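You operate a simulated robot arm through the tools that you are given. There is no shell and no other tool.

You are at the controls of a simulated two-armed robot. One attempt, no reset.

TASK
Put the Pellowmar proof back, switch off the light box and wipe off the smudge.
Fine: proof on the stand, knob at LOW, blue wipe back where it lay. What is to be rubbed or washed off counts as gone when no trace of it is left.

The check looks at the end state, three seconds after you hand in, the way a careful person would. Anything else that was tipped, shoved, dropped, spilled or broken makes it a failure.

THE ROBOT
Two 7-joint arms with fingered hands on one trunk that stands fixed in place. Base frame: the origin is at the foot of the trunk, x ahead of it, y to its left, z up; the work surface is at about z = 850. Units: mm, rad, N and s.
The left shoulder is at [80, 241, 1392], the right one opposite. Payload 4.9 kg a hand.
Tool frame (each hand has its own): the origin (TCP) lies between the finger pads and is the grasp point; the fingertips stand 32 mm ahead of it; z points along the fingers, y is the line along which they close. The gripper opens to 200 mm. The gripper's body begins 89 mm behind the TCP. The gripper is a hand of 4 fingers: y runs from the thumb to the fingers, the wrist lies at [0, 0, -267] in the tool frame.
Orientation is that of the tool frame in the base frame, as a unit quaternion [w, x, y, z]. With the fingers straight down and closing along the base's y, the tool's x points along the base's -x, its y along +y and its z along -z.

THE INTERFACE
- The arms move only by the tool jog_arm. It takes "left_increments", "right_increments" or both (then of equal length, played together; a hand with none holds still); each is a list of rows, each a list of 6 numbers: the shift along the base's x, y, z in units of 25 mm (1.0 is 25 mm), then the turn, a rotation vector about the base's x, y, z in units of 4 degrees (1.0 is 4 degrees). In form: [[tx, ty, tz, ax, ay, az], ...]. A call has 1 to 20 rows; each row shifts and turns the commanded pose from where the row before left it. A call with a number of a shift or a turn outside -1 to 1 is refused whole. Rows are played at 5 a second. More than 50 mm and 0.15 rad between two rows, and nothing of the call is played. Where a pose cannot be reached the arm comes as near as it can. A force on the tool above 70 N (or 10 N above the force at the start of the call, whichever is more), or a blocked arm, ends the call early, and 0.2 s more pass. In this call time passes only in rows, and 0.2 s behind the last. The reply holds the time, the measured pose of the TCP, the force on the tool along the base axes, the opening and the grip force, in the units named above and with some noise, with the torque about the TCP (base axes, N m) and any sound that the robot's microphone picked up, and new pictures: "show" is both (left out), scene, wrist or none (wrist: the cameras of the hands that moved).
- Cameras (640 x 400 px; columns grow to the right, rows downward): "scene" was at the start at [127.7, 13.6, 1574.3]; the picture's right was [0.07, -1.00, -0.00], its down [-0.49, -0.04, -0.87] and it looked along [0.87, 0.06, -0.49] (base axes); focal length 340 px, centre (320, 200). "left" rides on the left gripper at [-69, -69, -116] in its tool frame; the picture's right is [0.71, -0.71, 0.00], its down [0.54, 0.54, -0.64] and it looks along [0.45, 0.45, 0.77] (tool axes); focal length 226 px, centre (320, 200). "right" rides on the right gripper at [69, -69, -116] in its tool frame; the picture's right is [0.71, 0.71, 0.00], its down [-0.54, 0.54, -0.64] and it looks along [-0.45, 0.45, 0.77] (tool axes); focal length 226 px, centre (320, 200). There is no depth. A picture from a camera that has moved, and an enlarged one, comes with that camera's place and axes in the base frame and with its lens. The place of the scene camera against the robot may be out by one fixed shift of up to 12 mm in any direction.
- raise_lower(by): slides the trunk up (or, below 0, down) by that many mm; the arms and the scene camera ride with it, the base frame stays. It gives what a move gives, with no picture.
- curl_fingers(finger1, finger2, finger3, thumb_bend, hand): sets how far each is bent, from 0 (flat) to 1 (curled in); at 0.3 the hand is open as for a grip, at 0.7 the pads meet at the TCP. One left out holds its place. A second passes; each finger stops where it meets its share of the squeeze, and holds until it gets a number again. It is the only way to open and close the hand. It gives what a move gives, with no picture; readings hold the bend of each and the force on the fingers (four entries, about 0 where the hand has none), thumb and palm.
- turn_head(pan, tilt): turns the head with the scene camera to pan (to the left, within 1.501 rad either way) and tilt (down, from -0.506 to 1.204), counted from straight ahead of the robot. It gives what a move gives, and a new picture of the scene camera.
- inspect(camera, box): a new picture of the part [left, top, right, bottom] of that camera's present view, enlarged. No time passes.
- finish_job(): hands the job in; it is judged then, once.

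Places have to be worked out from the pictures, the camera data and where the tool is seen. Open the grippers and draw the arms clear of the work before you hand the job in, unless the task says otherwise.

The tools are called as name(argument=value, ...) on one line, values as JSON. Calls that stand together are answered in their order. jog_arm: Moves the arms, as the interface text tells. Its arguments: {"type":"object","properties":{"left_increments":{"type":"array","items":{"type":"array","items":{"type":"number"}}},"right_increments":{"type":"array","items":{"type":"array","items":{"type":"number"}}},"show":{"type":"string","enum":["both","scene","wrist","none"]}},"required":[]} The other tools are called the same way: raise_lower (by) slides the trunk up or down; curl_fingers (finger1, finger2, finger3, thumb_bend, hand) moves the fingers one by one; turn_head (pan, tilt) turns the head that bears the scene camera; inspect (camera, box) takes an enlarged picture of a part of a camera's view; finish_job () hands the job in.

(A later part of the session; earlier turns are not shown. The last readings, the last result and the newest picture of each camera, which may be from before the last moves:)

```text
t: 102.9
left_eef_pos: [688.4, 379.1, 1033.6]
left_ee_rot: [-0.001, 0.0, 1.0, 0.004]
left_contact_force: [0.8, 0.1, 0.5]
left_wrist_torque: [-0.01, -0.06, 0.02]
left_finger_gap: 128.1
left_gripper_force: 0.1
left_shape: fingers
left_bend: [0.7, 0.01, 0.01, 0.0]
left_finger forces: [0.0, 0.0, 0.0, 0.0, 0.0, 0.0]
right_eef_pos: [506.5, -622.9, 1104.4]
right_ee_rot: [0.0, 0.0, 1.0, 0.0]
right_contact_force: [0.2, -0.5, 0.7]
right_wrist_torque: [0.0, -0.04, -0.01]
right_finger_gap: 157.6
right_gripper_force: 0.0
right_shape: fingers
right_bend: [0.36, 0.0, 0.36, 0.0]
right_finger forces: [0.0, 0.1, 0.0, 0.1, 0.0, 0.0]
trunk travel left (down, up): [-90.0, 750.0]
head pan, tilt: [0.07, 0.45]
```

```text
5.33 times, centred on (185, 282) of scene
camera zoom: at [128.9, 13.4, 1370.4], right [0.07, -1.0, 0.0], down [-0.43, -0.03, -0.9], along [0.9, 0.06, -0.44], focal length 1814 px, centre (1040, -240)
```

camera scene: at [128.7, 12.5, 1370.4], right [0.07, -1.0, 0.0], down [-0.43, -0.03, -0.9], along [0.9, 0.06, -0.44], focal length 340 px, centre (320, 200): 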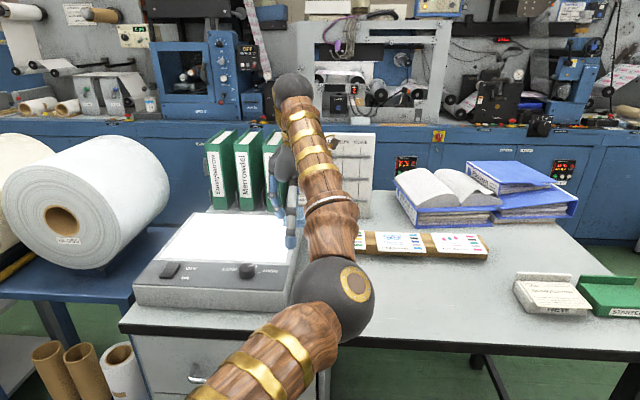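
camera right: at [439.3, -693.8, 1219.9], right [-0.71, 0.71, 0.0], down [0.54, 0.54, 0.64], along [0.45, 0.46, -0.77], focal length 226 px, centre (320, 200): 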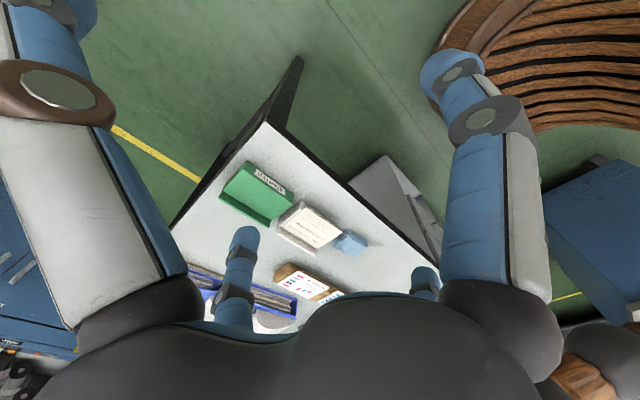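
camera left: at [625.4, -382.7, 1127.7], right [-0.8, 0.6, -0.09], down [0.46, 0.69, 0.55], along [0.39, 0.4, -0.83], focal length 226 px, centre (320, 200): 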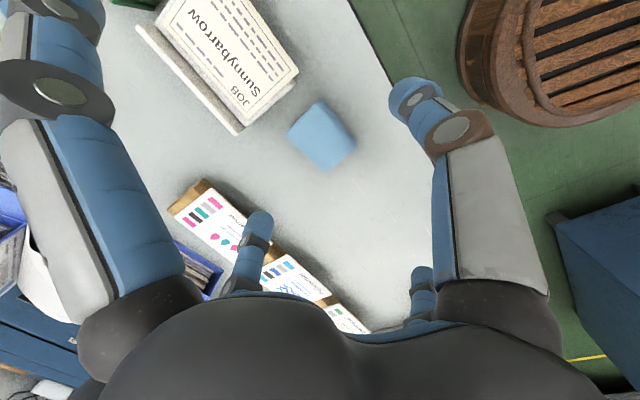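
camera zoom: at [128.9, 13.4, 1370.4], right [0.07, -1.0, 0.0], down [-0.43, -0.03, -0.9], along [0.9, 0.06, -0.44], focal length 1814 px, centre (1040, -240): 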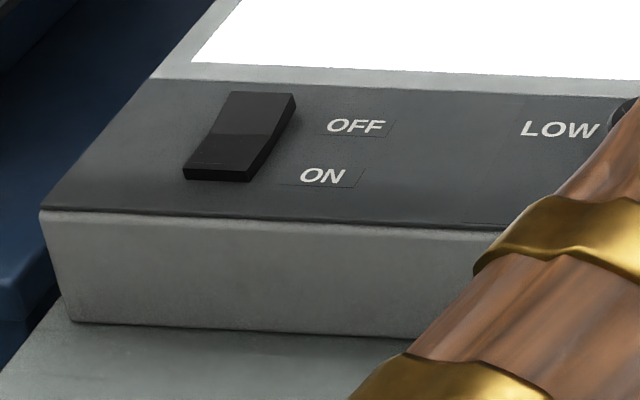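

The rocker spans x 667–711, y 357–385, with its OFF end raised. I'll move the fingertip over the OFF half at (703,372) and descend to just above it.

jog_arm(left_increments=[[0.3, -0.15, -0.4, 0, 0, 0], [0.3, -0.15, -0.6, 0, 0, 0], [0, 0, -0.6, 0, 0, 0], [0, 0, -0.6, 0, 0, 0], [0, 0, -0.4, 0, 0, 0]], show="none")

inspect(camera="left", box=[240, 60, 420, 200])

inspect(camera="scene", box=[100, 180, 280, 310])

```text
t: 104.1
left_eef_pos: [703.1, 370.0, 967.1]
left_ee_rot: [0.0, 0.001, 1.0, 0.003]
left_contact_force: [1.1, -0.3, -0.4]
left_wrist_torque: [-0.02, -0.03, 0.03]
left_finger_gap: 128.2
left_gripper_force: 0.0
left_shape: fingers
left_bend: [0.7, 0.01, 0.01, 0.0]
left_finger forces: [0.0, 0.0, 0.1, 0.0, 0.0, 0.0]
right_eef_pos: [506.8, -624.1, 1104.5]
right_ee_rot: [0.0, -0.001, 1.0, 0.0]
right_contact_force: [0.5, -0.7, 0.4]
right_wrist_torque: [-0.02, 0.0, 0.01]
right_finger_gap: 157.7
right_gripper_force: 0.1
right_shape: fingers
right_bend: [0.36, 0.0, 0.36, 0.0]
right_finger forces: [0.0, 0.0, 0.0, 0.1, 0.1, 0.1]
trunk travel left (down, up): [-90.0, 750.0]
head pan, tilt: [0.07, 0.45]
```

```text
2.86 times, centred on (330, 130) of left
camera zoom: at [771.8, 301.6, 1083.0], right [-0.71, -0.71, 0.0], down [-0.54, 0.54, 0.65], along [-0.45, 0.46, -0.76], focal length 646 px, centre (291, 400)
```

zoom: 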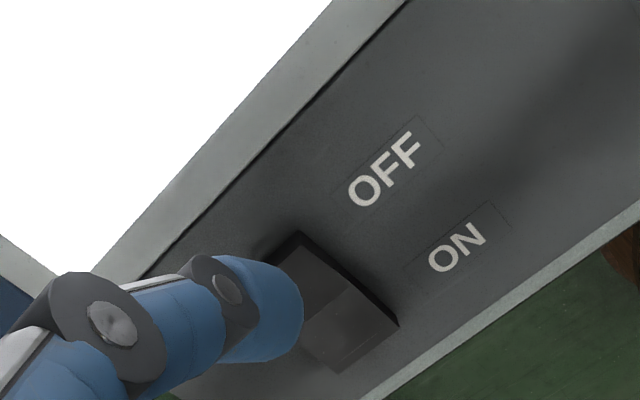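

```text
3.08 times, centred on (190, 245) of scene
camera zoom: at [128.9, 13.5, 1370.4], right [0.07, -1.0, 0.0], down [-0.43, -0.03, -0.9], along [0.9, 0.06, -0.44], focal length 1047 px, centre (720, 62)
```

zoom: 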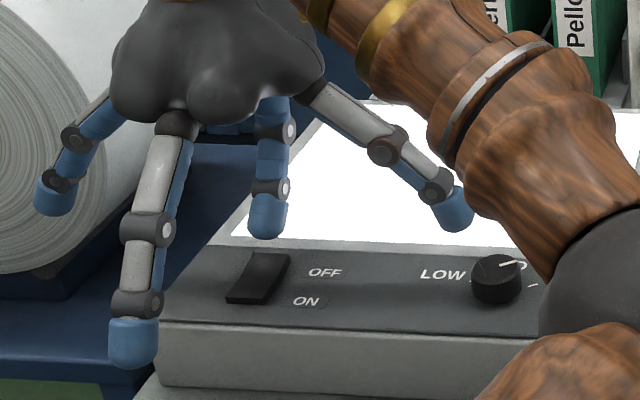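

The fingertip is directly above the OFF half. I'll lower in small steps and press.

jog_arm(left_increments=[[0.04, 0.06, -0.12, 0, 0, 0], [0, 0, -0.12, 0, 0, 0], [0, 0, -0.06, 0, 0, 0]], show="none")

jog_arm(left_increments=[[0, 0, -0.05, 0, 0, 0], [0, 0, -0.05, 0, 0, 0]], show="none")

inspect(camera="left", box=[240, 60, 420, 200])

```text
t: 104.9
left_eef_pos: [704.6, 371.5, 960.7]
left_ee_rot: [0.0, -0.001, 1.0, 0.003]
left_contact_force: [-0.1, 0.0, 0.9]
left_wrist_torque: [0.02, 0.02, 0.01]
left_finger_gap: 128.4
left_gripper_force: 0.0
left_shape: fingers
left_bend: [0.7, 0.01, 0.01, 0.0]
left_finger forces: [0.0, 0.0, 0.0, 0.0, 0.0, 0.0]
right_eef_pos: [505.4, -623.6, 1103.8]
right_ee_rot: [0.0, 0.0, 1.0, 0.0]
right_contact_force: [-0.1, 0.1, 0.2]
right_wrist_torque: [0.01, -0.04, 0.02]
right_finger_gap: 157.7
right_gripper_force: 0.0
right_shape: fingers
right_bend: [0.36, 0.0, 0.36, 0.0]
right_finger forces: [0.0, 0.0, 0.0, 0.0, 0.0, 0.0]
trunk travel left (down, up): [-90.0, 750.0]
head pan, tilt: [0.07, 0.45]
```

```text
t: 105.5
left_eef_pos: [704.3, 371.9, 957.8]
left_ee_rot: [0.0, 0.0, 1.0, 0.003]
left_contact_force: [-0.6, 0.2, -0.4]
left_wrist_torque: [0.0, 0.01, 0.01]
left_finger_gap: 128.0
left_gripper_force: 0.0
left_shape: fingers
left_bend: [0.7, 0.01, 0.01, 0.0]
left_finger forces: [0.0, 0.0, 0.0, 0.0, 0.0, 0.0]
right_eef_pos: [506.7, -624.0, 1103.7]
right_ee_rot: [0.001, -0.001, 1.0, 0.0]
right_contact_force: [0.6, 0.5, 0.2]
right_wrist_torque: [0.0, 0.0, 0.0]
right_finger_gap: 157.5
right_gripper_force: 0.0
right_shape: fingers
right_bend: [0.36, 0.0, 0.36, 0.0]
right_finger forces: [0.0, 0.0, 0.0, 0.1, 0.0, 0.1]
trunk travel left (down, up): [-90.0, 750.0]
head pan, tilt: [0.07, 0.45]
```

```text
2.86 times, centred on (330, 130) of left
camera zoom: at [772.6, 303.6, 1073.9], right [-0.71, -0.71, 0.0], down [-0.54, 0.54, 0.65], along [-0.45, 0.46, -0.76], focal length 646 px, centre (291, 400)
```

zoom: 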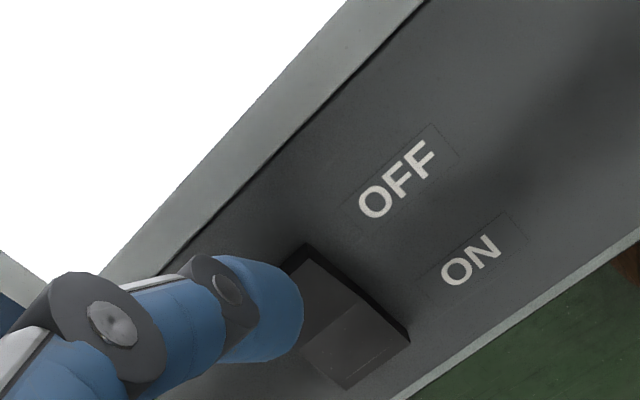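

No contact yet, so I'll continue down in 1 mm steps, checking force.

jog_arm(left_increments=[[0, 0, -0.05, 0, 0, 0], [0, 0, -0.05, 0, 0, 0], [0, 0, -0.05, 0, 0, 0]], show="none")

jog_arm(left_increments=[[0, 0, -0.05, 0, 0, 0], [0, 0, -0.05, 0, 0, 0]], show="none")

inspect(camera="left", box=[240, 60, 420, 200])

```text
t: 106.3
left_eef_pos: [702.9, 373.0, 954.6]
left_ee_rot: [0.0, 0.001, 1.0, 0.004]
left_contact_force: [0.1, -0.2, 1.2]
left_wrist_torque: [-0.01, -0.03, 0.01]
left_finger_gap: 128.4
left_gripper_force: 0.4
left_shape: fingers
left_bend: [0.7, 0.01, 0.01, 0.0]
left_finger forces: [1.1, 0.1, 0.0, 0.1, 0.0, 0.1]
right_eef_pos: [507.0, -624.2, 1104.4]
right_ee_rot: [0.0, -0.001, 1.0, 0.0]
right_contact_force: [0.6, -0.1, 1.4]
right_wrist_torque: [0.01, 0.0, 0.02]
right_finger_gap: 157.7
right_gripper_force: 0.1
right_shape: fingers
right_bend: [0.36, 0.0, 0.36, 0.0]
right_finger forces: [0.1, 0.1, 0.1, 0.0, 0.0, 0.1]
trunk travel left (down, up): [-90.0, 750.0]
head pan, tilt: [0.07, 0.45]
```

```text
t: 106.9
left_eef_pos: [704.2, 373.5, 951.6]
left_ee_rot: [0.0, -0.001, 1.0, 0.004]
left_contact_force: [0.1, 0.4, 0.5]
left_wrist_torque: [-0.02, 0.0, -0.03]
left_finger_gap: 128.1
left_gripper_force: 0.0
left_shape: fingers
left_bend: [0.7, 0.01, 0.01, 0.0]
left_finger forces: [0.0, 0.0, 0.0, 0.0, 0.0, 0.0]
right_eef_pos: [506.7, -624.2, 1102.7]
right_ee_rot: [-0.001, 0.0, 1.0, 0.0]
right_contact_force: [-0.4, 0.1, 1.0]
right_wrist_torque: [-0.01, 0.02, 0.0]
right_finger_gap: 157.7
right_gripper_force: 0.1
right_shape: fingers
right_bend: [0.36, 0.0, 0.36, 0.0]
right_finger forces: [0.1, 0.0, 0.0, 0.2, 0.1, 0.0]
trunk travel left (down, up): [-90.0, 750.0]
head pan, tilt: [0.07, 0.45]
```

```text
2.86 times, centred on (330, 130) of left
camera zoom: at [772.3, 303.4, 1067.7], right [-0.71, -0.71, 0.0], down [-0.54, 0.54, 0.65], along [-0.45, 0.46, -0.76], focal length 646 px, centre (291, 400)
```

zoom: 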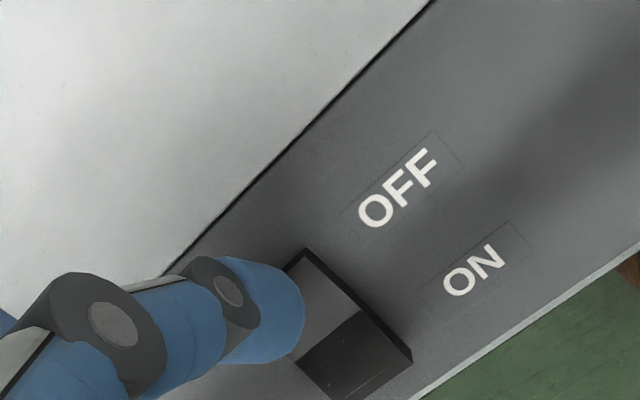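

The rocker flipped to OFF and the light went out. I'll lift and check the glass for leftover smudge with the light off.

jog_arm(left_increments=[[0, 0, 0.4, 0, 0, 0], [0, 0, 0.8, 0, 0, 0], [0, 0, 1, 0, 0, 0], [0, 0, 1, 0, 0, 0], [-0.1, -1, 0.2, 0, 0, 0], [-0.1, -1, 0, 0, 0, 0], [-0.1, -1, 0, 0, 0, 0], [-0.1, -1, 0, 0, 0, 0], [-0.1, -1, 0, 0, 0, 0], [0, -1, 0, 0, 0, 0], [0, -0.9, 0, 0, 0, 0]], show="both")

inspect(camera="scene", box=[120, 190, 320, 310])

inspect(camera="left", box=[240, 40, 440, 220])

```text
t: 109.3
left_eef_pos: [688.6, 199.2, 1036.2]
left_ee_rot: [0.0, 0.001, 1.0, 0.003]
left_contact_force: [0.4, 0.4, 0.0]
left_wrist_torque: [-0.01, -0.02, 0.01]
left_finger_gap: 128.1
left_gripper_force: 0.1
left_shape: fingers
left_bend: [0.7, 0.01, 0.01, 0.0]
left_finger forces: [0.0, 0.0, 0.1, 0.0, 0.0, 0.1]
right_eef_pos: [507.6, -625.3, 1104.7]
right_ee_rot: [0.0, 0.0, 1.0, 0.0]
right_contact_force: [-0.3, -0.3, 0.5]
right_wrist_torque: [0.01, 0.01, 0.02]
right_finger_gap: 157.3
right_gripper_force: 0.1
right_shape: fingers
right_bend: [0.36, 0.0, 0.36, 0.0]
right_finger forces: [0.0, 0.0, 0.1, 0.0, 0.1, 0.0]
trunk travel left (down, up): [-90.0, 750.0]
head pan, tilt: [0.07, 0.45]
camera scene: at [128.6, 12.6, 1370.5], right [0.07, -1.0, 0.0], down [-0.43, -0.03, -0.9], along [0.9, 0.06, -0.44], focal length 340 px, centre (320, 200)
camera left: at [758.4, 130.3, 1152.8], right [-0.71, -0.71, -0.01], down [-0.54, 0.54, 0.65], along [-0.45, 0.46, -0.76], focal length 226 px, centre (320, 200)
```

scene: 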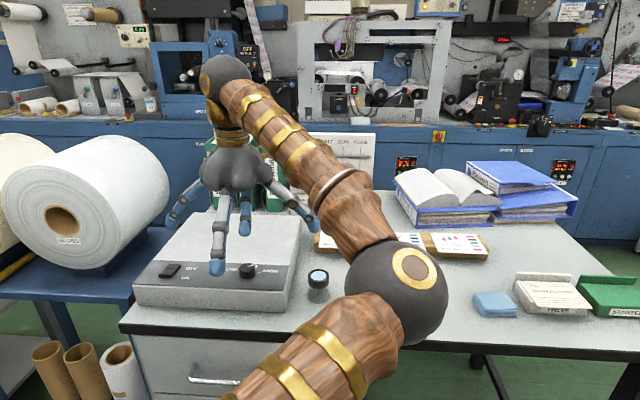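
left: 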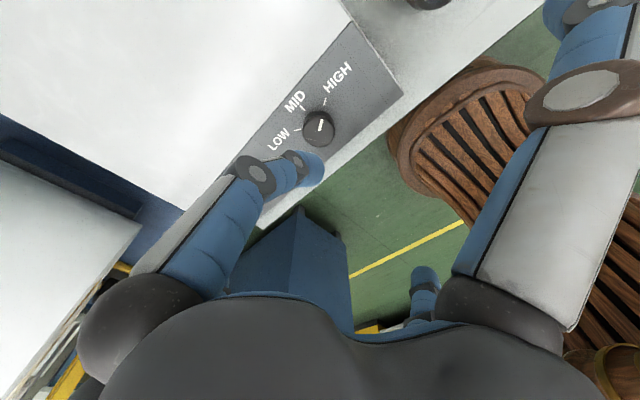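

```text
3.20 times, centred on (220, 250) of scene
camera zoom: at [128.6, 12.6, 1370.5], right [0.07, -1.0, 0.0], down [-0.43, -0.03, -0.9], along [0.9, 0.06, -0.44], focal length 1089 px, centre (640, 40)
```

zoom: 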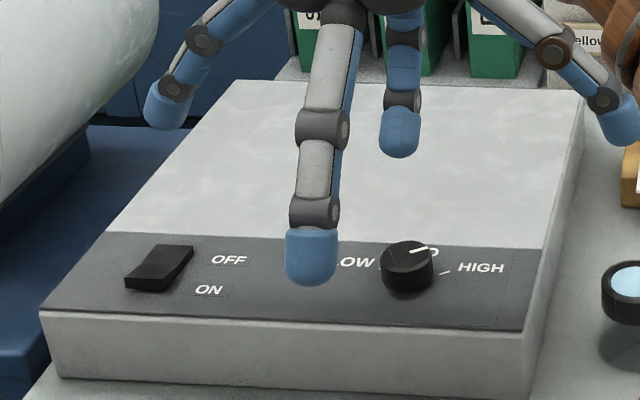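

```text
2.22 times, centred on (340, 130) of left
camera zoom: at [758.4, 130.3, 1152.8], right [-0.71, -0.71, -0.01], down [-0.54, 0.54, 0.65], along [-0.45, 0.46, -0.76], focal length 502 px, centre (276, 356)
```

zoom: 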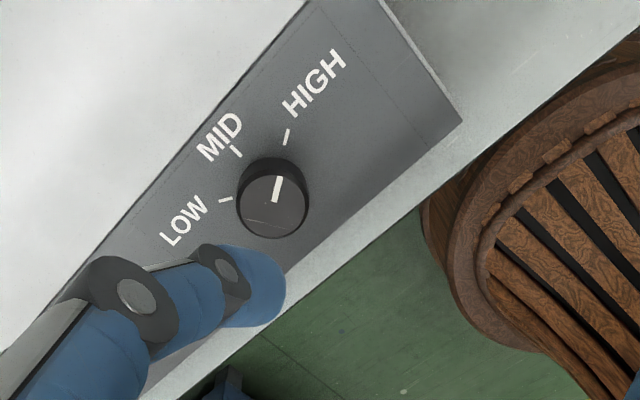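

With the light off the glass is uniformly clean. The knob is at (691.5,199.5) with its pointer on HIGH, and LOW is 120° counterclockwise. I'll pre-turn the hand −60° above it with all fingers half open.

curl_fingers(hand="left", finger1=0.56, finger2=0.56, finger3=0.56, thumb_bend=0.56)

jog_arm(left_increments=[[0.12, 0, 0, 0, 0, -1], [0, 0, 0, 0, 0, -1], [0, 0, 0, 0, 0, -1], [0, 0, 0, 0, 0, -1], [0, 0, 0, 0, 0, -1], [0, 0, 0, 0, 0, -1], [0, 0, 0, 0, 0, -1], [0, 0, 0, 0, 0, -1], [0, 0, 0, 0, 0, -1], [0, 0, 0, 0, 0, -1], [0, 0, 0, 0, 0, -1], [0, 0, 0, 0, 0, -1], [0, 0, 0, 0, 0, -1], [0, 0, 0, 0, 0, -1], [0, 0, 0, 0, 0, -1]], show="both")

inspect(camera="left", box=[220, 40, 420, 240])

```text
t: 110.3
left_eef_pos: [690.6, 200.1, 1037.1]
left_ee_rot: [0.001, 0.0, 1.0, 0.004]
left_contact_force: [0.3, -0.8, -0.3]
left_wrist_torque: [-0.04, 0.0, 0.01]
left_finger_gap: 47.3
left_gripper_force: 0.1
left_shape: fingers
left_bend: [0.56, 0.56, 0.56, 0.56]
left_finger forces: [0.0, 0.0, 0.0, 0.0, 0.0, 0.1]
right_eef_pos: [507.4, -624.4, 1104.5]
right_ee_rot: [0.001, -0.001, 1.0, 0.0]
right_contact_force: [-0.2, 0.2, -0.1]
right_wrist_torque: [-0.01, -0.02, 0.0]
right_finger_gap: 157.7
right_gripper_force: 0.0
right_shape: fingers
right_bend: [0.36, 0.0, 0.36, 0.0]
right_finger forces: [0.1, 0.0, 0.0, 0.0, 0.1, 0.0]
trunk travel left (down, up): [-90.0, 750.0]
head pan, tilt: [0.07, 0.45]
```

```text
t: 113.5
left_eef_pos: [693.9, 200.5, 1036.5]
left_ee_rot: [0.002, 0.501, 0.865, 0.003]
left_contact_force: [-1.0, -0.2, 0.1]
left_wrist_torque: [0.0, 0.01, -0.02]
left_finger_gap: 47.5
left_gripper_force: 0.0
left_shape: fingers
left_bend: [0.56, 0.56, 0.56, 0.56]
left_finger forces: [0.1, 0.0, 0.0, 0.1, 0.0, 0.0]
right_eef_pos: [507.5, -624.6, 1103.2]
right_ee_rot: [0.0, 0.0, 1.0, 0.001]
right_contact_force: [-0.8, 0.8, -0.3]
right_wrist_torque: [0.02, 0.0, -0.03]
right_finger_gap: 157.5
right_gripper_force: 0.1
right_shape: fingers
right_bend: [0.36, 0.0, 0.36, 0.0]
right_finger forces: [0.1, 0.0, 0.0, 0.1, 0.2, 0.1]
trunk travel left (down, up): [-90.0, 750.0]
head pan, tilt: [0.07, 0.45]
camera scene: at [128.8, 13.4, 1370.4], right [0.07, -1.0, 0.0], down [-0.43, -0.03, -0.9], along [0.9, 0.06, -0.44], focal length 340 px, centre (320, 200)
camera left: at [667.8, 106.5, 1152.5], right [-0.97, 0.26, 0.0], down [0.2, 0.74, 0.65], along [0.17, 0.62, -0.76], focal length 226 px, centre (320, 200)
```

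scene: 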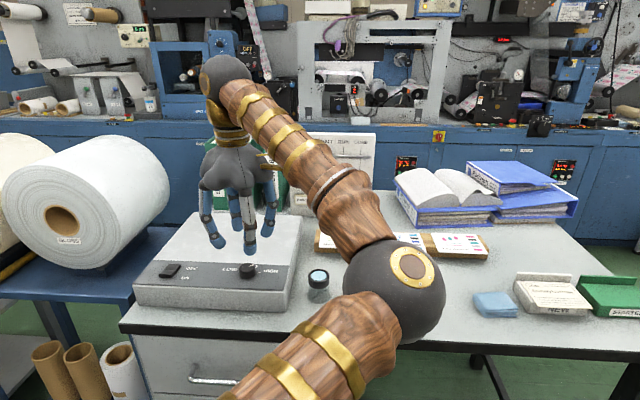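
left: 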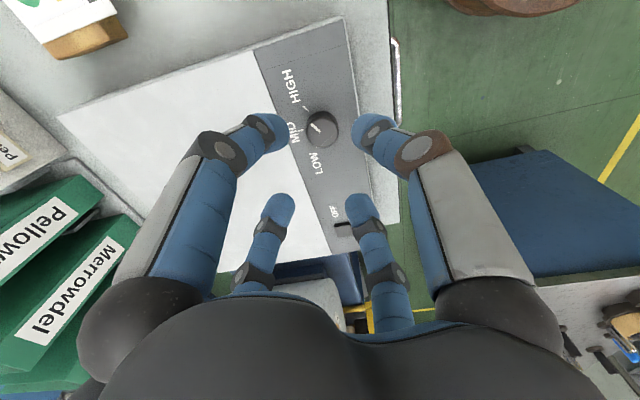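

```text
2.00 times, centred on (320, 140) of left
camera zoom: at [667.8, 106.5, 1152.5], right [-0.97, 0.26, 0.0], down [0.2, 0.74, 0.65], along [0.17, 0.62, -0.76], focal length 452 px, centre (320, 320)
```

zoom: 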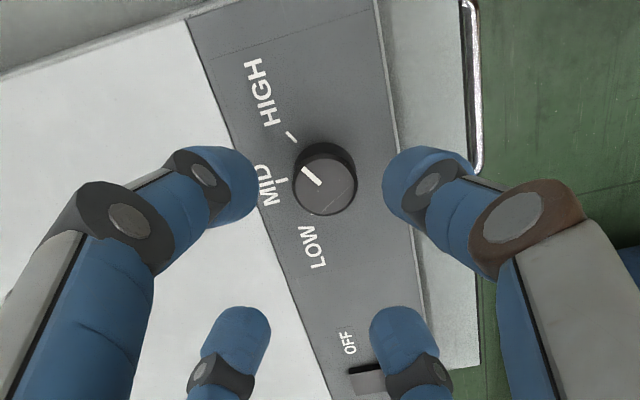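

The knob lies at about (690.3,200.7), centred between the fingers. I'll descend so the tips reach about z 907 around the knob.

jog_arm(left_increments=[[-0.1, 0, -0.7, 0, 0, 0], [0, 0, -0.7, 0, 0, 0], [0, 0, -0.7, 0, 0, 0], [0, 0, -0.6, 0, 0, 0], [0, 0, -0.3, 0, 0, 0], [0, 0, -0.2, 0, 0, 0]], show="none")

inspect(camera="left", box=[220, 60, 420, 240])

inspect(camera="scene", box=[180, 200, 320, 310])

```text
t: 114.9
left_eef_pos: [693.0, 199.8, 957.6]
left_ee_rot: [0.001, 0.5, 0.866, 0.003]
left_contact_force: [-0.3, -0.4, 0.0]
left_wrist_torque: [0.0, 0.0, 0.04]
left_finger_gap: 47.3
left_gripper_force: 0.0
left_shape: fingers
left_bend: [0.56, 0.56, 0.56, 0.56]
left_finger forces: [0.1, 0.0, 0.0, 0.0, 0.0, 0.0]
right_eef_pos: [507.2, -624.2, 1103.7]
right_ee_rot: [-0.001, 0.001, 1.0, 0.0]
right_contact_force: [0.9, 0.1, -1.1]
right_wrist_torque: [-0.01, 0.02, -0.01]
right_finger_gap: 157.9
right_gripper_force: 0.1
right_shape: fingers
right_bend: [0.36, 0.0, 0.36, 0.0]
right_finger forces: [0.1, 0.0, 0.0, 0.0, 0.0, 0.1]
trunk travel left (down, up): [-90.0, 750.0]
head pan, tilt: [0.07, 0.45]
```

```text
2.22 times, centred on (320, 150) of left
camera zoom: at [665.7, 106.4, 1072.6], right [-0.97, 0.26, 0.0], down [0.2, 0.74, 0.65], along [0.17, 0.62, -0.76], focal length 502 px, centre (320, 311)
```

zoom: 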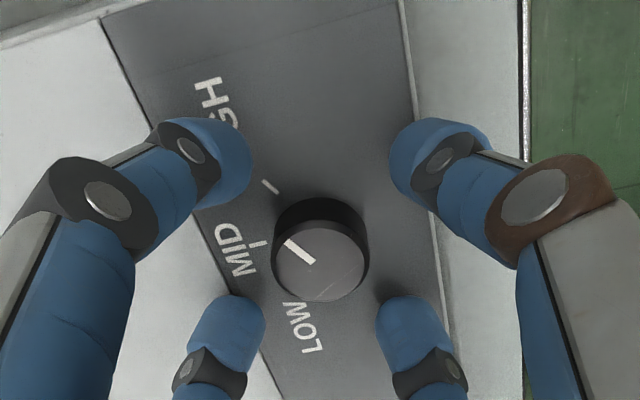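

```text
3.64 times, centred on (250, 255) of scene
camera zoom: at [128.9, 13.3, 1370.4], right [0.07, -1.0, 0.0], down [-0.43, -0.03, -0.9], along [0.9, 0.06, -0.44], focal length 1237 px, centre (574, 0)
```

zoom: 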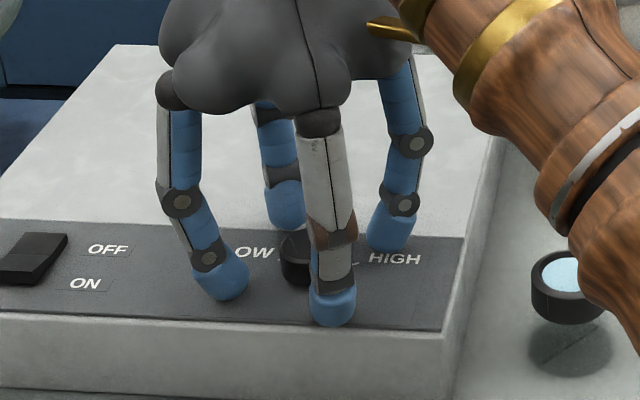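

The knob is well centred between the four fingers. I'll go 4 mm lower and close all fingers onto it.

jog_arm(left_increments=[[0, 0.04, -0.08, 0, 0, 0], [0, 0, -0.08, 0, 0, 0]], show="none")

curl_fingers(hand="left", finger1=0.62, finger2=0.62, finger3=0.62, thumb_bend=0.62)

inspect(camera="left", box=[220, 60, 420, 240])

```text
t: 115.5
left_eef_pos: [691.6, 201.3, 953.5]
left_ee_rot: [0.002, 0.5, 0.866, 0.003]
left_contact_force: [-1.1, -0.4, 0.2]
left_wrist_torque: [-0.01, -0.02, 0.0]
left_finger_gap: 47.4
left_gripper_force: 0.1
left_shape: fingers
left_bend: [0.56, 0.56, 0.56, 0.56]
left_finger forces: [0.0, 0.1, 0.0, 0.0, 0.1, 0.1]
right_eef_pos: [506.9, -624.2, 1103.3]
right_ee_rot: [0.0, 0.0, 1.0, 0.0]
right_contact_force: [-0.2, 0.2, -0.3]
right_wrist_torque: [0.0, 0.04, -0.01]
right_finger_gap: 157.4
right_gripper_force: 0.1
right_shape: fingers
right_bend: [0.36, 0.0, 0.36, 0.0]
right_finger forces: [0.0, 0.0, 0.0, 0.0, 0.0, 0.0]
trunk travel left (down, up): [-90.0, 750.0]
head pan, tilt: [0.07, 0.45]
```

```text
t: 116.5
left_eef_pos: [691.2, 200.7, 953.5]
left_ee_rot: [0.002, 0.5, 0.866, 0.003]
left_contact_force: [-0.8, 0.3, -0.2]
left_wrist_torque: [-0.01, -0.02, -0.01]
left_finger_gap: 26.6
left_gripper_force: 0.0
left_shape: fingers
left_bend: [0.62, 0.62, 0.62, 0.62]
left_finger forces: [0.0, 0.0, 0.0, 0.0, 0.0, 0.0]
right_eef_pos: [507.1, -624.4, 1103.9]
right_ee_rot: [0.0, -0.001, 1.0, 0.0]
right_contact_force: [0.4, 0.5, 0.3]
right_wrist_torque: [0.01, -0.01, -0.01]
right_finger_gap: 157.7
right_gripper_force: 0.1
right_shape: fingers
right_bend: [0.36, 0.0, 0.36, 0.0]
right_finger forces: [0.1, 0.0, 0.0, 0.2, 0.0, 0.0]
trunk travel left (down, up): [-90.0, 750.0]
head pan, tilt: [0.07, 0.45]
```

```text
2.22 times, centred on (320, 150) of left
camera zoom: at [665.8, 107.5, 1069.2], right [-0.97, 0.26, 0.0], down [0.2, 0.74, 0.65], along [0.17, 0.62, -0.76], focal length 502 px, centre (320, 311)
```

zoom: 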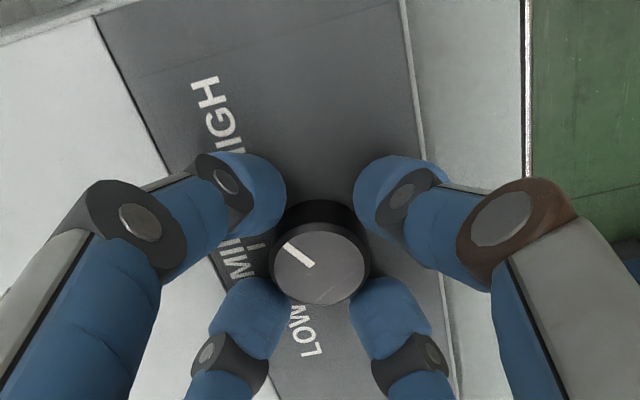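

The fingers are nearly touching the knob all round. I'll squeeze to grip it.

curl_fingers(hand="left", finger1=0.71, finger2=0.71, finger3=0.71, thumb_bend=0.71)

inspect(camera="left", box=[220, 60, 420, 240])

```text
t: 117.5
left_eef_pos: [691.3, 201.3, 953.6]
left_ee_rot: [0.001, 0.5, 0.866, 0.004]
left_contact_force: [-6.0, -1.4, -1.4]
left_wrist_torque: [-0.08, 0.15, -0.04]
left_finger_gap: 19.9
left_gripper_force: 16.5
left_shape: fingers
left_bend: [0.64, 0.65, 0.65, 0.65]
left_finger forces: [6.4, 7.0, 6.4, 0.1, 13.4, 0.0]
right_eef_pos: [507.1, -624.7, 1103.5]
right_ee_rot: [0.001, 0.0, 1.0, 0.0]
right_contact_force: [0.6, 0.4, 0.1]
right_wrist_torque: [0.01, 0.01, 0.0]
right_finger_gap: 157.6
right_gripper_force: 0.1
right_shape: fingers
right_bend: [0.36, 0.0, 0.36, 0.0]
right_finger forces: [0.0, 0.1, 0.0, 0.0, 0.0, 0.1]
trunk travel left (down, up): [-90.0, 750.0]
head pan, tilt: [0.07, 0.45]
```

```text
2.22 times, centred on (320, 150) of left
camera zoom: at [665.4, 107.2, 1069.4], right [-0.97, 0.26, 0.0], down [0.2, 0.74, 0.65], along [0.17, 0.62, -0.76], focal length 502 px, centre (320, 311)
```

zoom: 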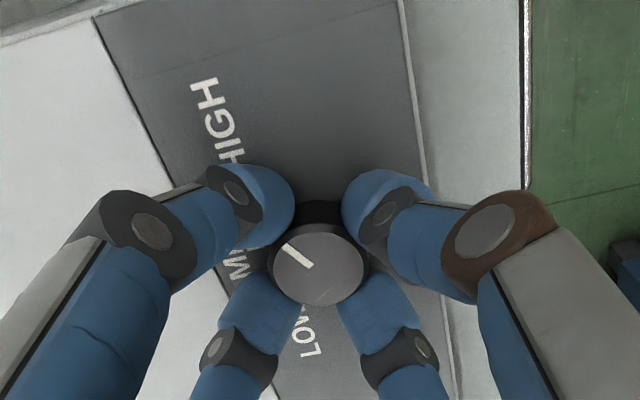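

Gripped. The thumb carries more load, so I'll shift 1 mm toward −x to balance and turn the first 40° counterclockwise.

jog_arm(left_increments=[[-0.05, -0.01, 0, 0, 0, 0], [0, 0, 0, 0, 0, 0.5], [0, 0, 0, 0, 0, 1], [0, 0, 0, 0, 0, 1], [0, 0, 0, 0, 0, 1], [0, 0, 0, 0, 0, 1], [0, 0, 0, 0, 0, 1], [0, 0, 0, 0, 0, 1], [0, 0, 0, 0, 0, 1], [0, 0, 0, 0, 0, 1], [0, 0, 0, 0, 0, 1], [0, 0, 0, 0, 0, 0.5]], show="none")

inspect(camera="left", box=[220, 60, 420, 240])

inspect(camera="scene", box=[180, 200, 320, 310])

```text
t: 120.1
left_eef_pos: [692.0, 200.2, 953.1]
left_ee_rot: [0.0, 0.173, 0.985, 0.003]
left_contact_force: [-1.0, -6.3, 2.1]
left_wrist_torque: [-0.17, 0.0, -0.02]
left_finger_gap: 19.6
left_gripper_force: 18.0
left_shape: fingers
left_bend: [0.64, 0.65, 0.65, 0.65]
left_finger forces: [7.7, 7.6, 6.5, 0.0, 13.9, 0.0]
right_eef_pos: [506.5, -625.4, 1103.5]
right_ee_rot: [0.001, 0.0, 1.0, 0.0]
right_contact_force: [-0.7, 0.3, 0.9]
right_wrist_torque: [-0.02, -0.01, 0.01]
right_finger_gap: 157.4
right_gripper_force: 0.0
right_shape: fingers
right_bend: [0.36, 0.0, 0.36, 0.0]
right_finger forces: [0.0, 0.1, 0.0, 0.0, 0.1, 0.0]
trunk travel left (down, up): [-90.0, 750.0]
head pan, tilt: [0.07, 0.45]
```

```text
2.22 times, centred on (320, 150) of left
camera zoom: at [731.4, 112.0, 1069.1], right [-0.91, -0.42, 0.0], down [-0.33, 0.69, 0.65], along [-0.27, 0.59, -0.76], focal length 502 px, centre (320, 311)
```

zoom: 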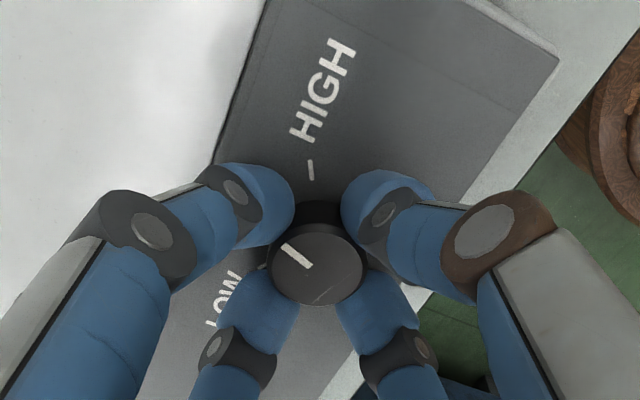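

```text
3.64 times, centred on (250, 255) of scene
camera zoom: at [128.5, 12.6, 1370.5], right [0.07, -1.0, 0.0], down [-0.43, -0.03, -0.9], along [0.9, 0.06, -0.44], focal length 1237 px, centre (574, 0)
```

zoom: 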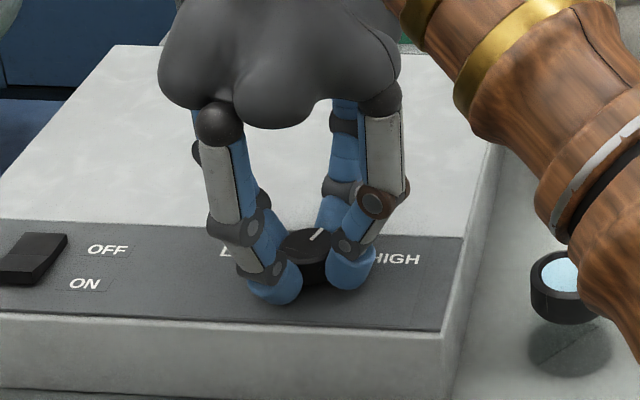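

The knob turns with the hand and the pointer is now about 40° along. I'll continue the remaining 80°.

jog_arm(left_increments=[[0, 0, 0, 0, 0, 1], [0, 0, 0, 0, 0, 1], [0, 0, 0, 0, 0, 1], [0, 0, 0, 0, 0, 1], [0, 0, 0, 0, 0, 1], [0, 0, 0, 0, 0, 1], [0, 0, 0, 0, 0, 1], [0, 0, 0, 0, 0, 1], [0, 0, 0, 0, 0, 1], [0, 0, 0, 0, 0, 1], [0, 0, 0, 0, 0, 1], [0, 0, 0, 0, 0, 1], [0, 0, 0, 0, 0, 1], [0, 0, 0, 0, 0, 1], [0, 0, 0, 0, 0, 1]], show="none")

inspect(camera="left", box=[220, 60, 420, 240])

inspect(camera="scene", box=[180, 200, 320, 310])

```text
t: 123.3
left_eef_pos: [691.1, 199.8, 953.6]
left_ee_rot: [-0.001, -0.343, 0.939, 0.003]
left_contact_force: [6.2, -8.4, 1.5]
left_wrist_torque: [-0.27, -0.23, -0.03]
left_finger_gap: 19.7
left_gripper_force: 18.5
left_shape: fingers
left_bend: [0.64, 0.65, 0.65, 0.65]
left_finger forces: [7.0, 6.3, 7.1, 0.0, 16.5, 0.0]
right_eef_pos: [508.1, -624.4, 1102.2]
right_ee_rot: [-0.001, 0.0, 1.0, 0.0]
right_contact_force: [0.4, 0.1, 0.4]
right_wrist_torque: [-0.03, -0.01, -0.02]
right_finger_gap: 157.6
right_gripper_force: 0.2
right_shape: fingers
right_bend: [0.36, 0.0, 0.36, 0.0]
right_finger forces: [0.1, 0.0, 0.1, 0.0, 0.1, 0.0]
trunk travel left (down, up): [-90.0, 750.0]
head pan, tilt: [0.07, 0.45]
```

```text
2.22 times, centred on (320, 150) of left
camera zoom: at [788.1, 191.1, 1069.2], right [-0.09, -1.0, -0.01], down [-0.76, 0.06, 0.65], along [-0.64, 0.06, -0.76], focal length 502 px, centre (320, 311)
```

zoom: 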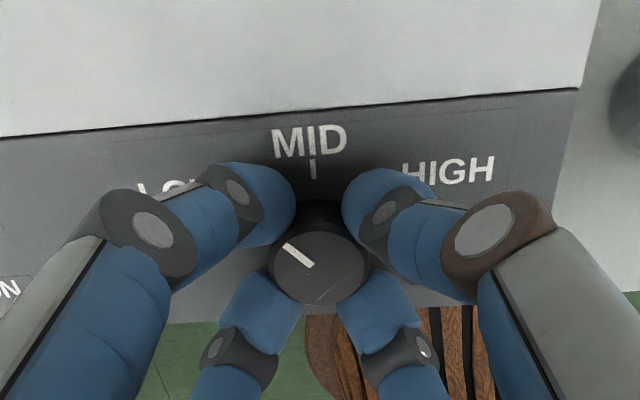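

```text
3.64 times, centred on (250, 255) of scene
camera zoom: at [129.4, 12.3, 1370.4], right [0.07, -1.0, 0.0], down [-0.43, -0.03, -0.9], along [0.9, 0.06, -0.44], focal length 1237 px, centre (574, 0)
```

zoom: 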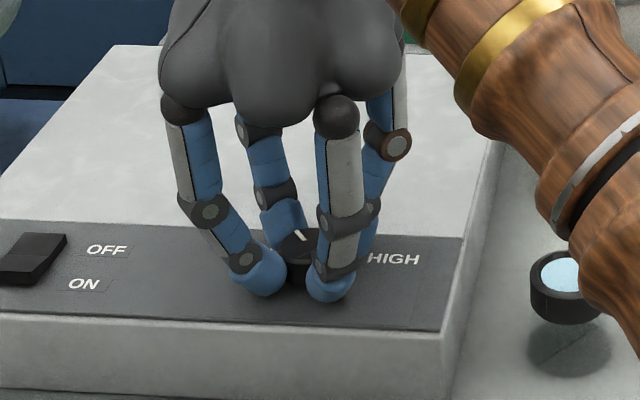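

The pointer is at about 45° now, and LOW should be near 60°. I'll turn another 16° and then look.

jog_arm(left_increments=[[0, 0, 0, 0, 0, 1], [0, 0, 0, 0, 0, 1], [0, 0, 0, 0, 0, 1], [0, 0, 0, 0, 0, 1]], show="none")

inspect(camera="left", box=[220, 60, 420, 240])

inspect(camera="scene", box=[200, 230, 290, 290])

```text
t: 124.3
left_eef_pos: [690.6, 200.5, 954.1]
left_ee_rot: [-0.001, -0.47, 0.883, 0.003]
left_contact_force: [6.1, -9.7, 3.5]
left_wrist_torque: [-0.31, -0.23, -0.02]
left_finger_gap: 19.7
left_gripper_force: 18.8
left_shape: fingers
left_bend: [0.64, 0.65, 0.65, 0.65]
left_finger forces: [6.2, 6.2, 8.0, 0.1, 16.9, 0.0]
right_eef_pos: [507.2, -626.0, 1104.4]
right_ee_rot: [-0.001, 0.0, 1.0, 0.0]
right_contact_force: [1.2, -1.0, -0.6]
right_wrist_torque: [0.01, 0.0, 0.02]
right_finger_gap: 157.6
right_gripper_force: 0.0
right_shape: fingers
right_bend: [0.36, 0.0, 0.36, 0.0]
right_finger forces: [0.1, 0.1, 0.0, 0.0, 0.0, 0.0]
trunk travel left (down, up): [-90.0, 750.0]
head pan, tilt: [0.07, 0.45]
```

```text
2.22 times, centred on (320, 150) of left
camera zoom: at [787.1, 218.3, 1069.1], right [0.19, -0.98, -0.01], down [-0.75, -0.15, 0.65], along [-0.64, -0.12, -0.76], focal length 502 px, centre (320, 311)
```

zoom: 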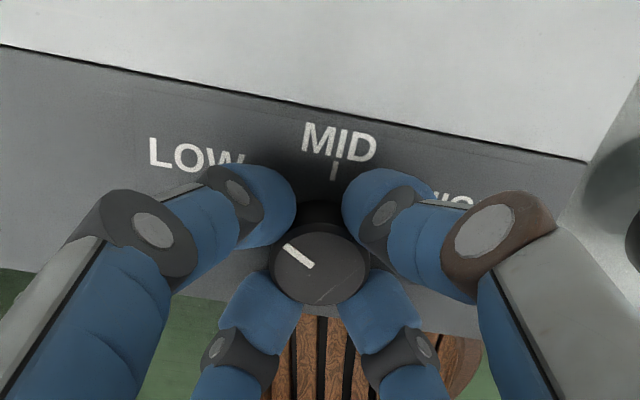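

```text
6.67 times, centred on (245, 260) of scene
camera zoom: at [129.3, 12.1, 1370.4], right [0.07, -1.0, 0.0], down [-0.43, -0.03, -0.9], along [0.9, 0.06, -0.44], focal length 2268 px, centre (820, -200)
```

zoom: 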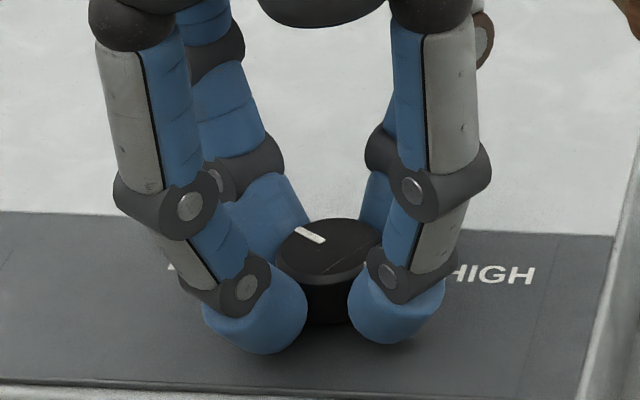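

The pointer has moved about 116° from HIGH, so I'll add the last 4°, then release and look at it unobstructed.

jog_arm(left_increments=[[0, 0, 0, 0, 0, 1], [0, 0, 0, 0, 0, 0]], show="none")

curl_fingers(hand="left", finger1=0.62, finger2=0.62, finger3=0.62, thumb_bend=0.62)

curl_fingers(hand="left", finger1=0.56, finger2=0.56, finger3=0.56, thumb_bend=0.56)

inspect(camera="left", box=[220, 60, 420, 240])

```text
t: 124.9
left_eef_pos: [691.2, 199.2, 953.3]
left_ee_rot: [-0.001, -0.499, 0.867, 0.003]
left_contact_force: [7.0, -10.6, 3.5]
left_wrist_torque: [-0.27, -0.27, -0.15]
left_finger_gap: 19.5
left_gripper_force: 19.0
left_shape: fingers
left_bend: [0.64, 0.65, 0.65, 0.65]
left_finger forces: [7.2, 6.0, 7.1, 0.0, 17.9, 0.1]
right_eef_pos: [506.8, -626.4, 1102.2]
right_ee_rot: [0.0, 0.0, 1.0, 0.001]
right_contact_force: [0.1, 1.0, 0.6]
right_wrist_torque: [0.04, -0.01, 0.0]
right_finger_gap: 157.7
right_gripper_force: 0.1
right_shape: fingers
right_bend: [0.36, 0.0, 0.36, 0.0]
right_finger forces: [0.1, 0.0, 0.1, 0.1, 0.1, 0.0]
trunk travel left (down, up): [-90.0, 750.0]
head pan, tilt: [0.07, 0.45]
```

```text
t: 125.9
left_eef_pos: [690.5, 200.9, 953.4]
left_ee_rot: [-0.002, -0.5, 0.866, 0.003]
left_contact_force: [0.4, -0.2, 0.4]
left_wrist_torque: [-0.02, -0.02, 0.02]
left_finger_gap: 26.0
left_gripper_force: 0.1
left_shape: fingers
left_bend: [0.62, 0.62, 0.62, 0.62]
left_finger forces: [0.0, 0.1, 0.1, 0.0, 0.0, 0.0]
right_eef_pos: [508.2, -624.7, 1102.9]
right_ee_rot: [0.0, 0.0, 1.0, 0.0]
right_contact_force: [0.9, -0.3, -1.0]
right_wrist_torque: [0.02, -0.02, -0.01]
right_finger_gap: 157.8
right_gripper_force: 0.0
right_shape: fingers
right_bend: [0.36, 0.0, 0.36, 0.0]
right_finger forces: [0.0, 0.0, 0.1, 0.1, 0.0, 0.0]
trunk travel left (down, up): [-90.0, 750.0]
head pan, tilt: [0.07, 0.45]
```

```text
t: 126.9
left_eef_pos: [691.6, 199.7, 953.4]
left_ee_rot: [-0.001, -0.501, 0.866, 0.003]
left_contact_force: [0.0, 0.6, -0.1]
left_wrist_torque: [-0.03, -0.01, 0.0]
left_finger_gap: 46.9
left_gripper_force: 0.1
left_shape: fingers
left_bend: [0.56, 0.56, 0.56, 0.56]
left_finger forces: [0.0, 0.0, 0.1, 0.0, 0.1, 0.1]
right_eef_pos: [507.3, -624.7, 1103.7]
right_ee_rot: [0.0, 0.0, 1.0, 0.0]
right_contact_force: [-0.7, 1.0, -0.1]
right_wrist_torque: [0.02, -0.02, -0.02]
right_finger_gap: 157.5
right_gripper_force: 0.1
right_shape: fingers
right_bend: [0.36, 0.0, 0.36, 0.0]
right_finger forces: [0.1, 0.0, 0.0, 0.0, 0.0, 0.1]
trunk travel left (down, up): [-90.0, 750.0]
head pan, tilt: [0.07, 0.45]
```

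```text
2.22 times, centred on (320, 150) of left
camera zoom: at [785.0, 226.2, 1069.1], right [0.26, -0.97, 0.0], down [-0.74, -0.2, 0.65], along [-0.63, -0.16, -0.76], focal length 502 px, centre (320, 311)
```

zoom: 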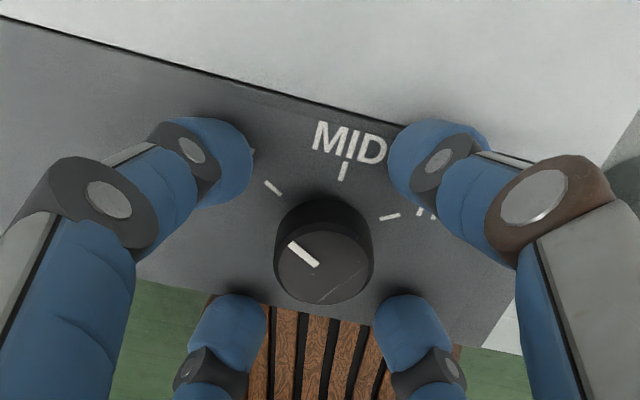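

Pointer and LOW tick look nearly parallel, and a small stop torque was felt on the last step. I'll lift away and check.

jog_arm(left_increments=[[0, 0, 0.6, 0, 0, 0], [0, 0, 0.9, 0, 0, 0], [0, 0, 1, 0, 0, 0], [0, 0, 1, 0, 0, 0]], show="none")

inspect(camera="left", box=[270, 70, 370, 160])

inspect(camera="scene", box=[205, 240, 295, 290])

```text
t: 127.9
left_eef_pos: [689.3, 200.8, 1041.6]
left_ee_rot: [-0.002, -0.501, 0.866, 0.003]
left_contact_force: [0.5, -0.2, 0.1]
left_wrist_torque: [0.0, -0.01, 0.01]
left_finger_gap: 47.0
left_gripper_force: 0.1
left_shape: fingers
left_bend: [0.56, 0.56, 0.56, 0.56]
left_finger forces: [0.1, 0.0, 0.2, 0.0, 0.1, 0.0]
right_eef_pos: [505.1, -624.1, 1103.7]
right_ee_rot: [-0.001, 0.0, 1.0, -0.001]
right_contact_force: [-0.4, 0.0, -0.2]
right_wrist_torque: [0.0, 0.01, -0.01]
right_finger_gap: 157.4
right_gripper_force: 0.0
right_shape: fingers
right_bend: [0.36, 0.0, 0.36, 0.0]
right_finger forces: [0.1, 0.1, 0.0, 0.0, 0.1, 0.2]
trunk travel left (down, up): [-90.0, 750.0]
head pan, tilt: [0.07, 0.45]
```

```text
4.44 times, centred on (320, 115) of left
camera zoom: at [783.9, 226.1, 1157.6], right [0.26, -0.97, -0.01], down [-0.74, -0.2, 0.65], along [-0.63, -0.16, -0.76], focal length 1005 px, centre (320, 578)
```

zoom: 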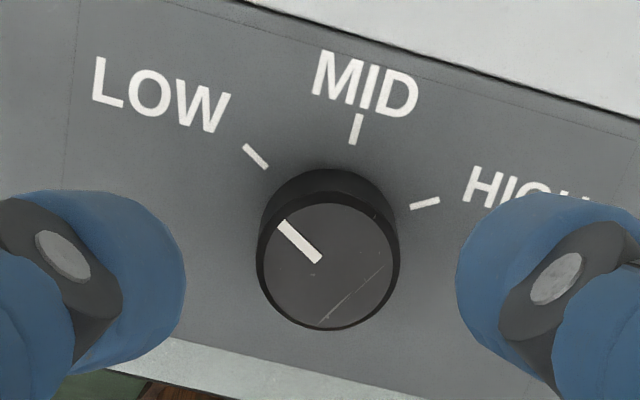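

```text
7.11 times, centred on (250, 265) of scene
camera zoom: at [128.2, 13.3, 1370.4], right [0.07, -1.0, 0.0], down [-0.43, -0.03, -0.9], along [0.9, 0.06, -0.43], focal length 2419 px, centre (818, -262)
```

zoom: 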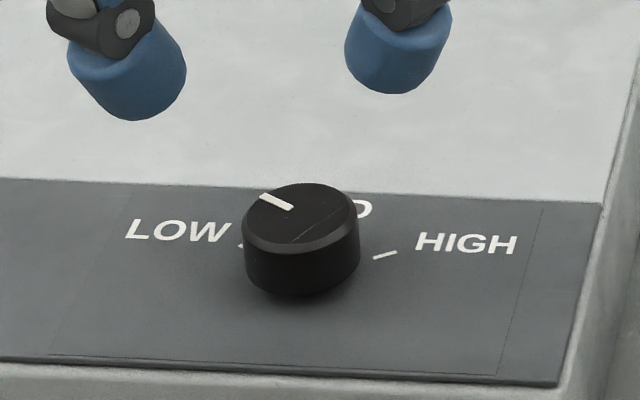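

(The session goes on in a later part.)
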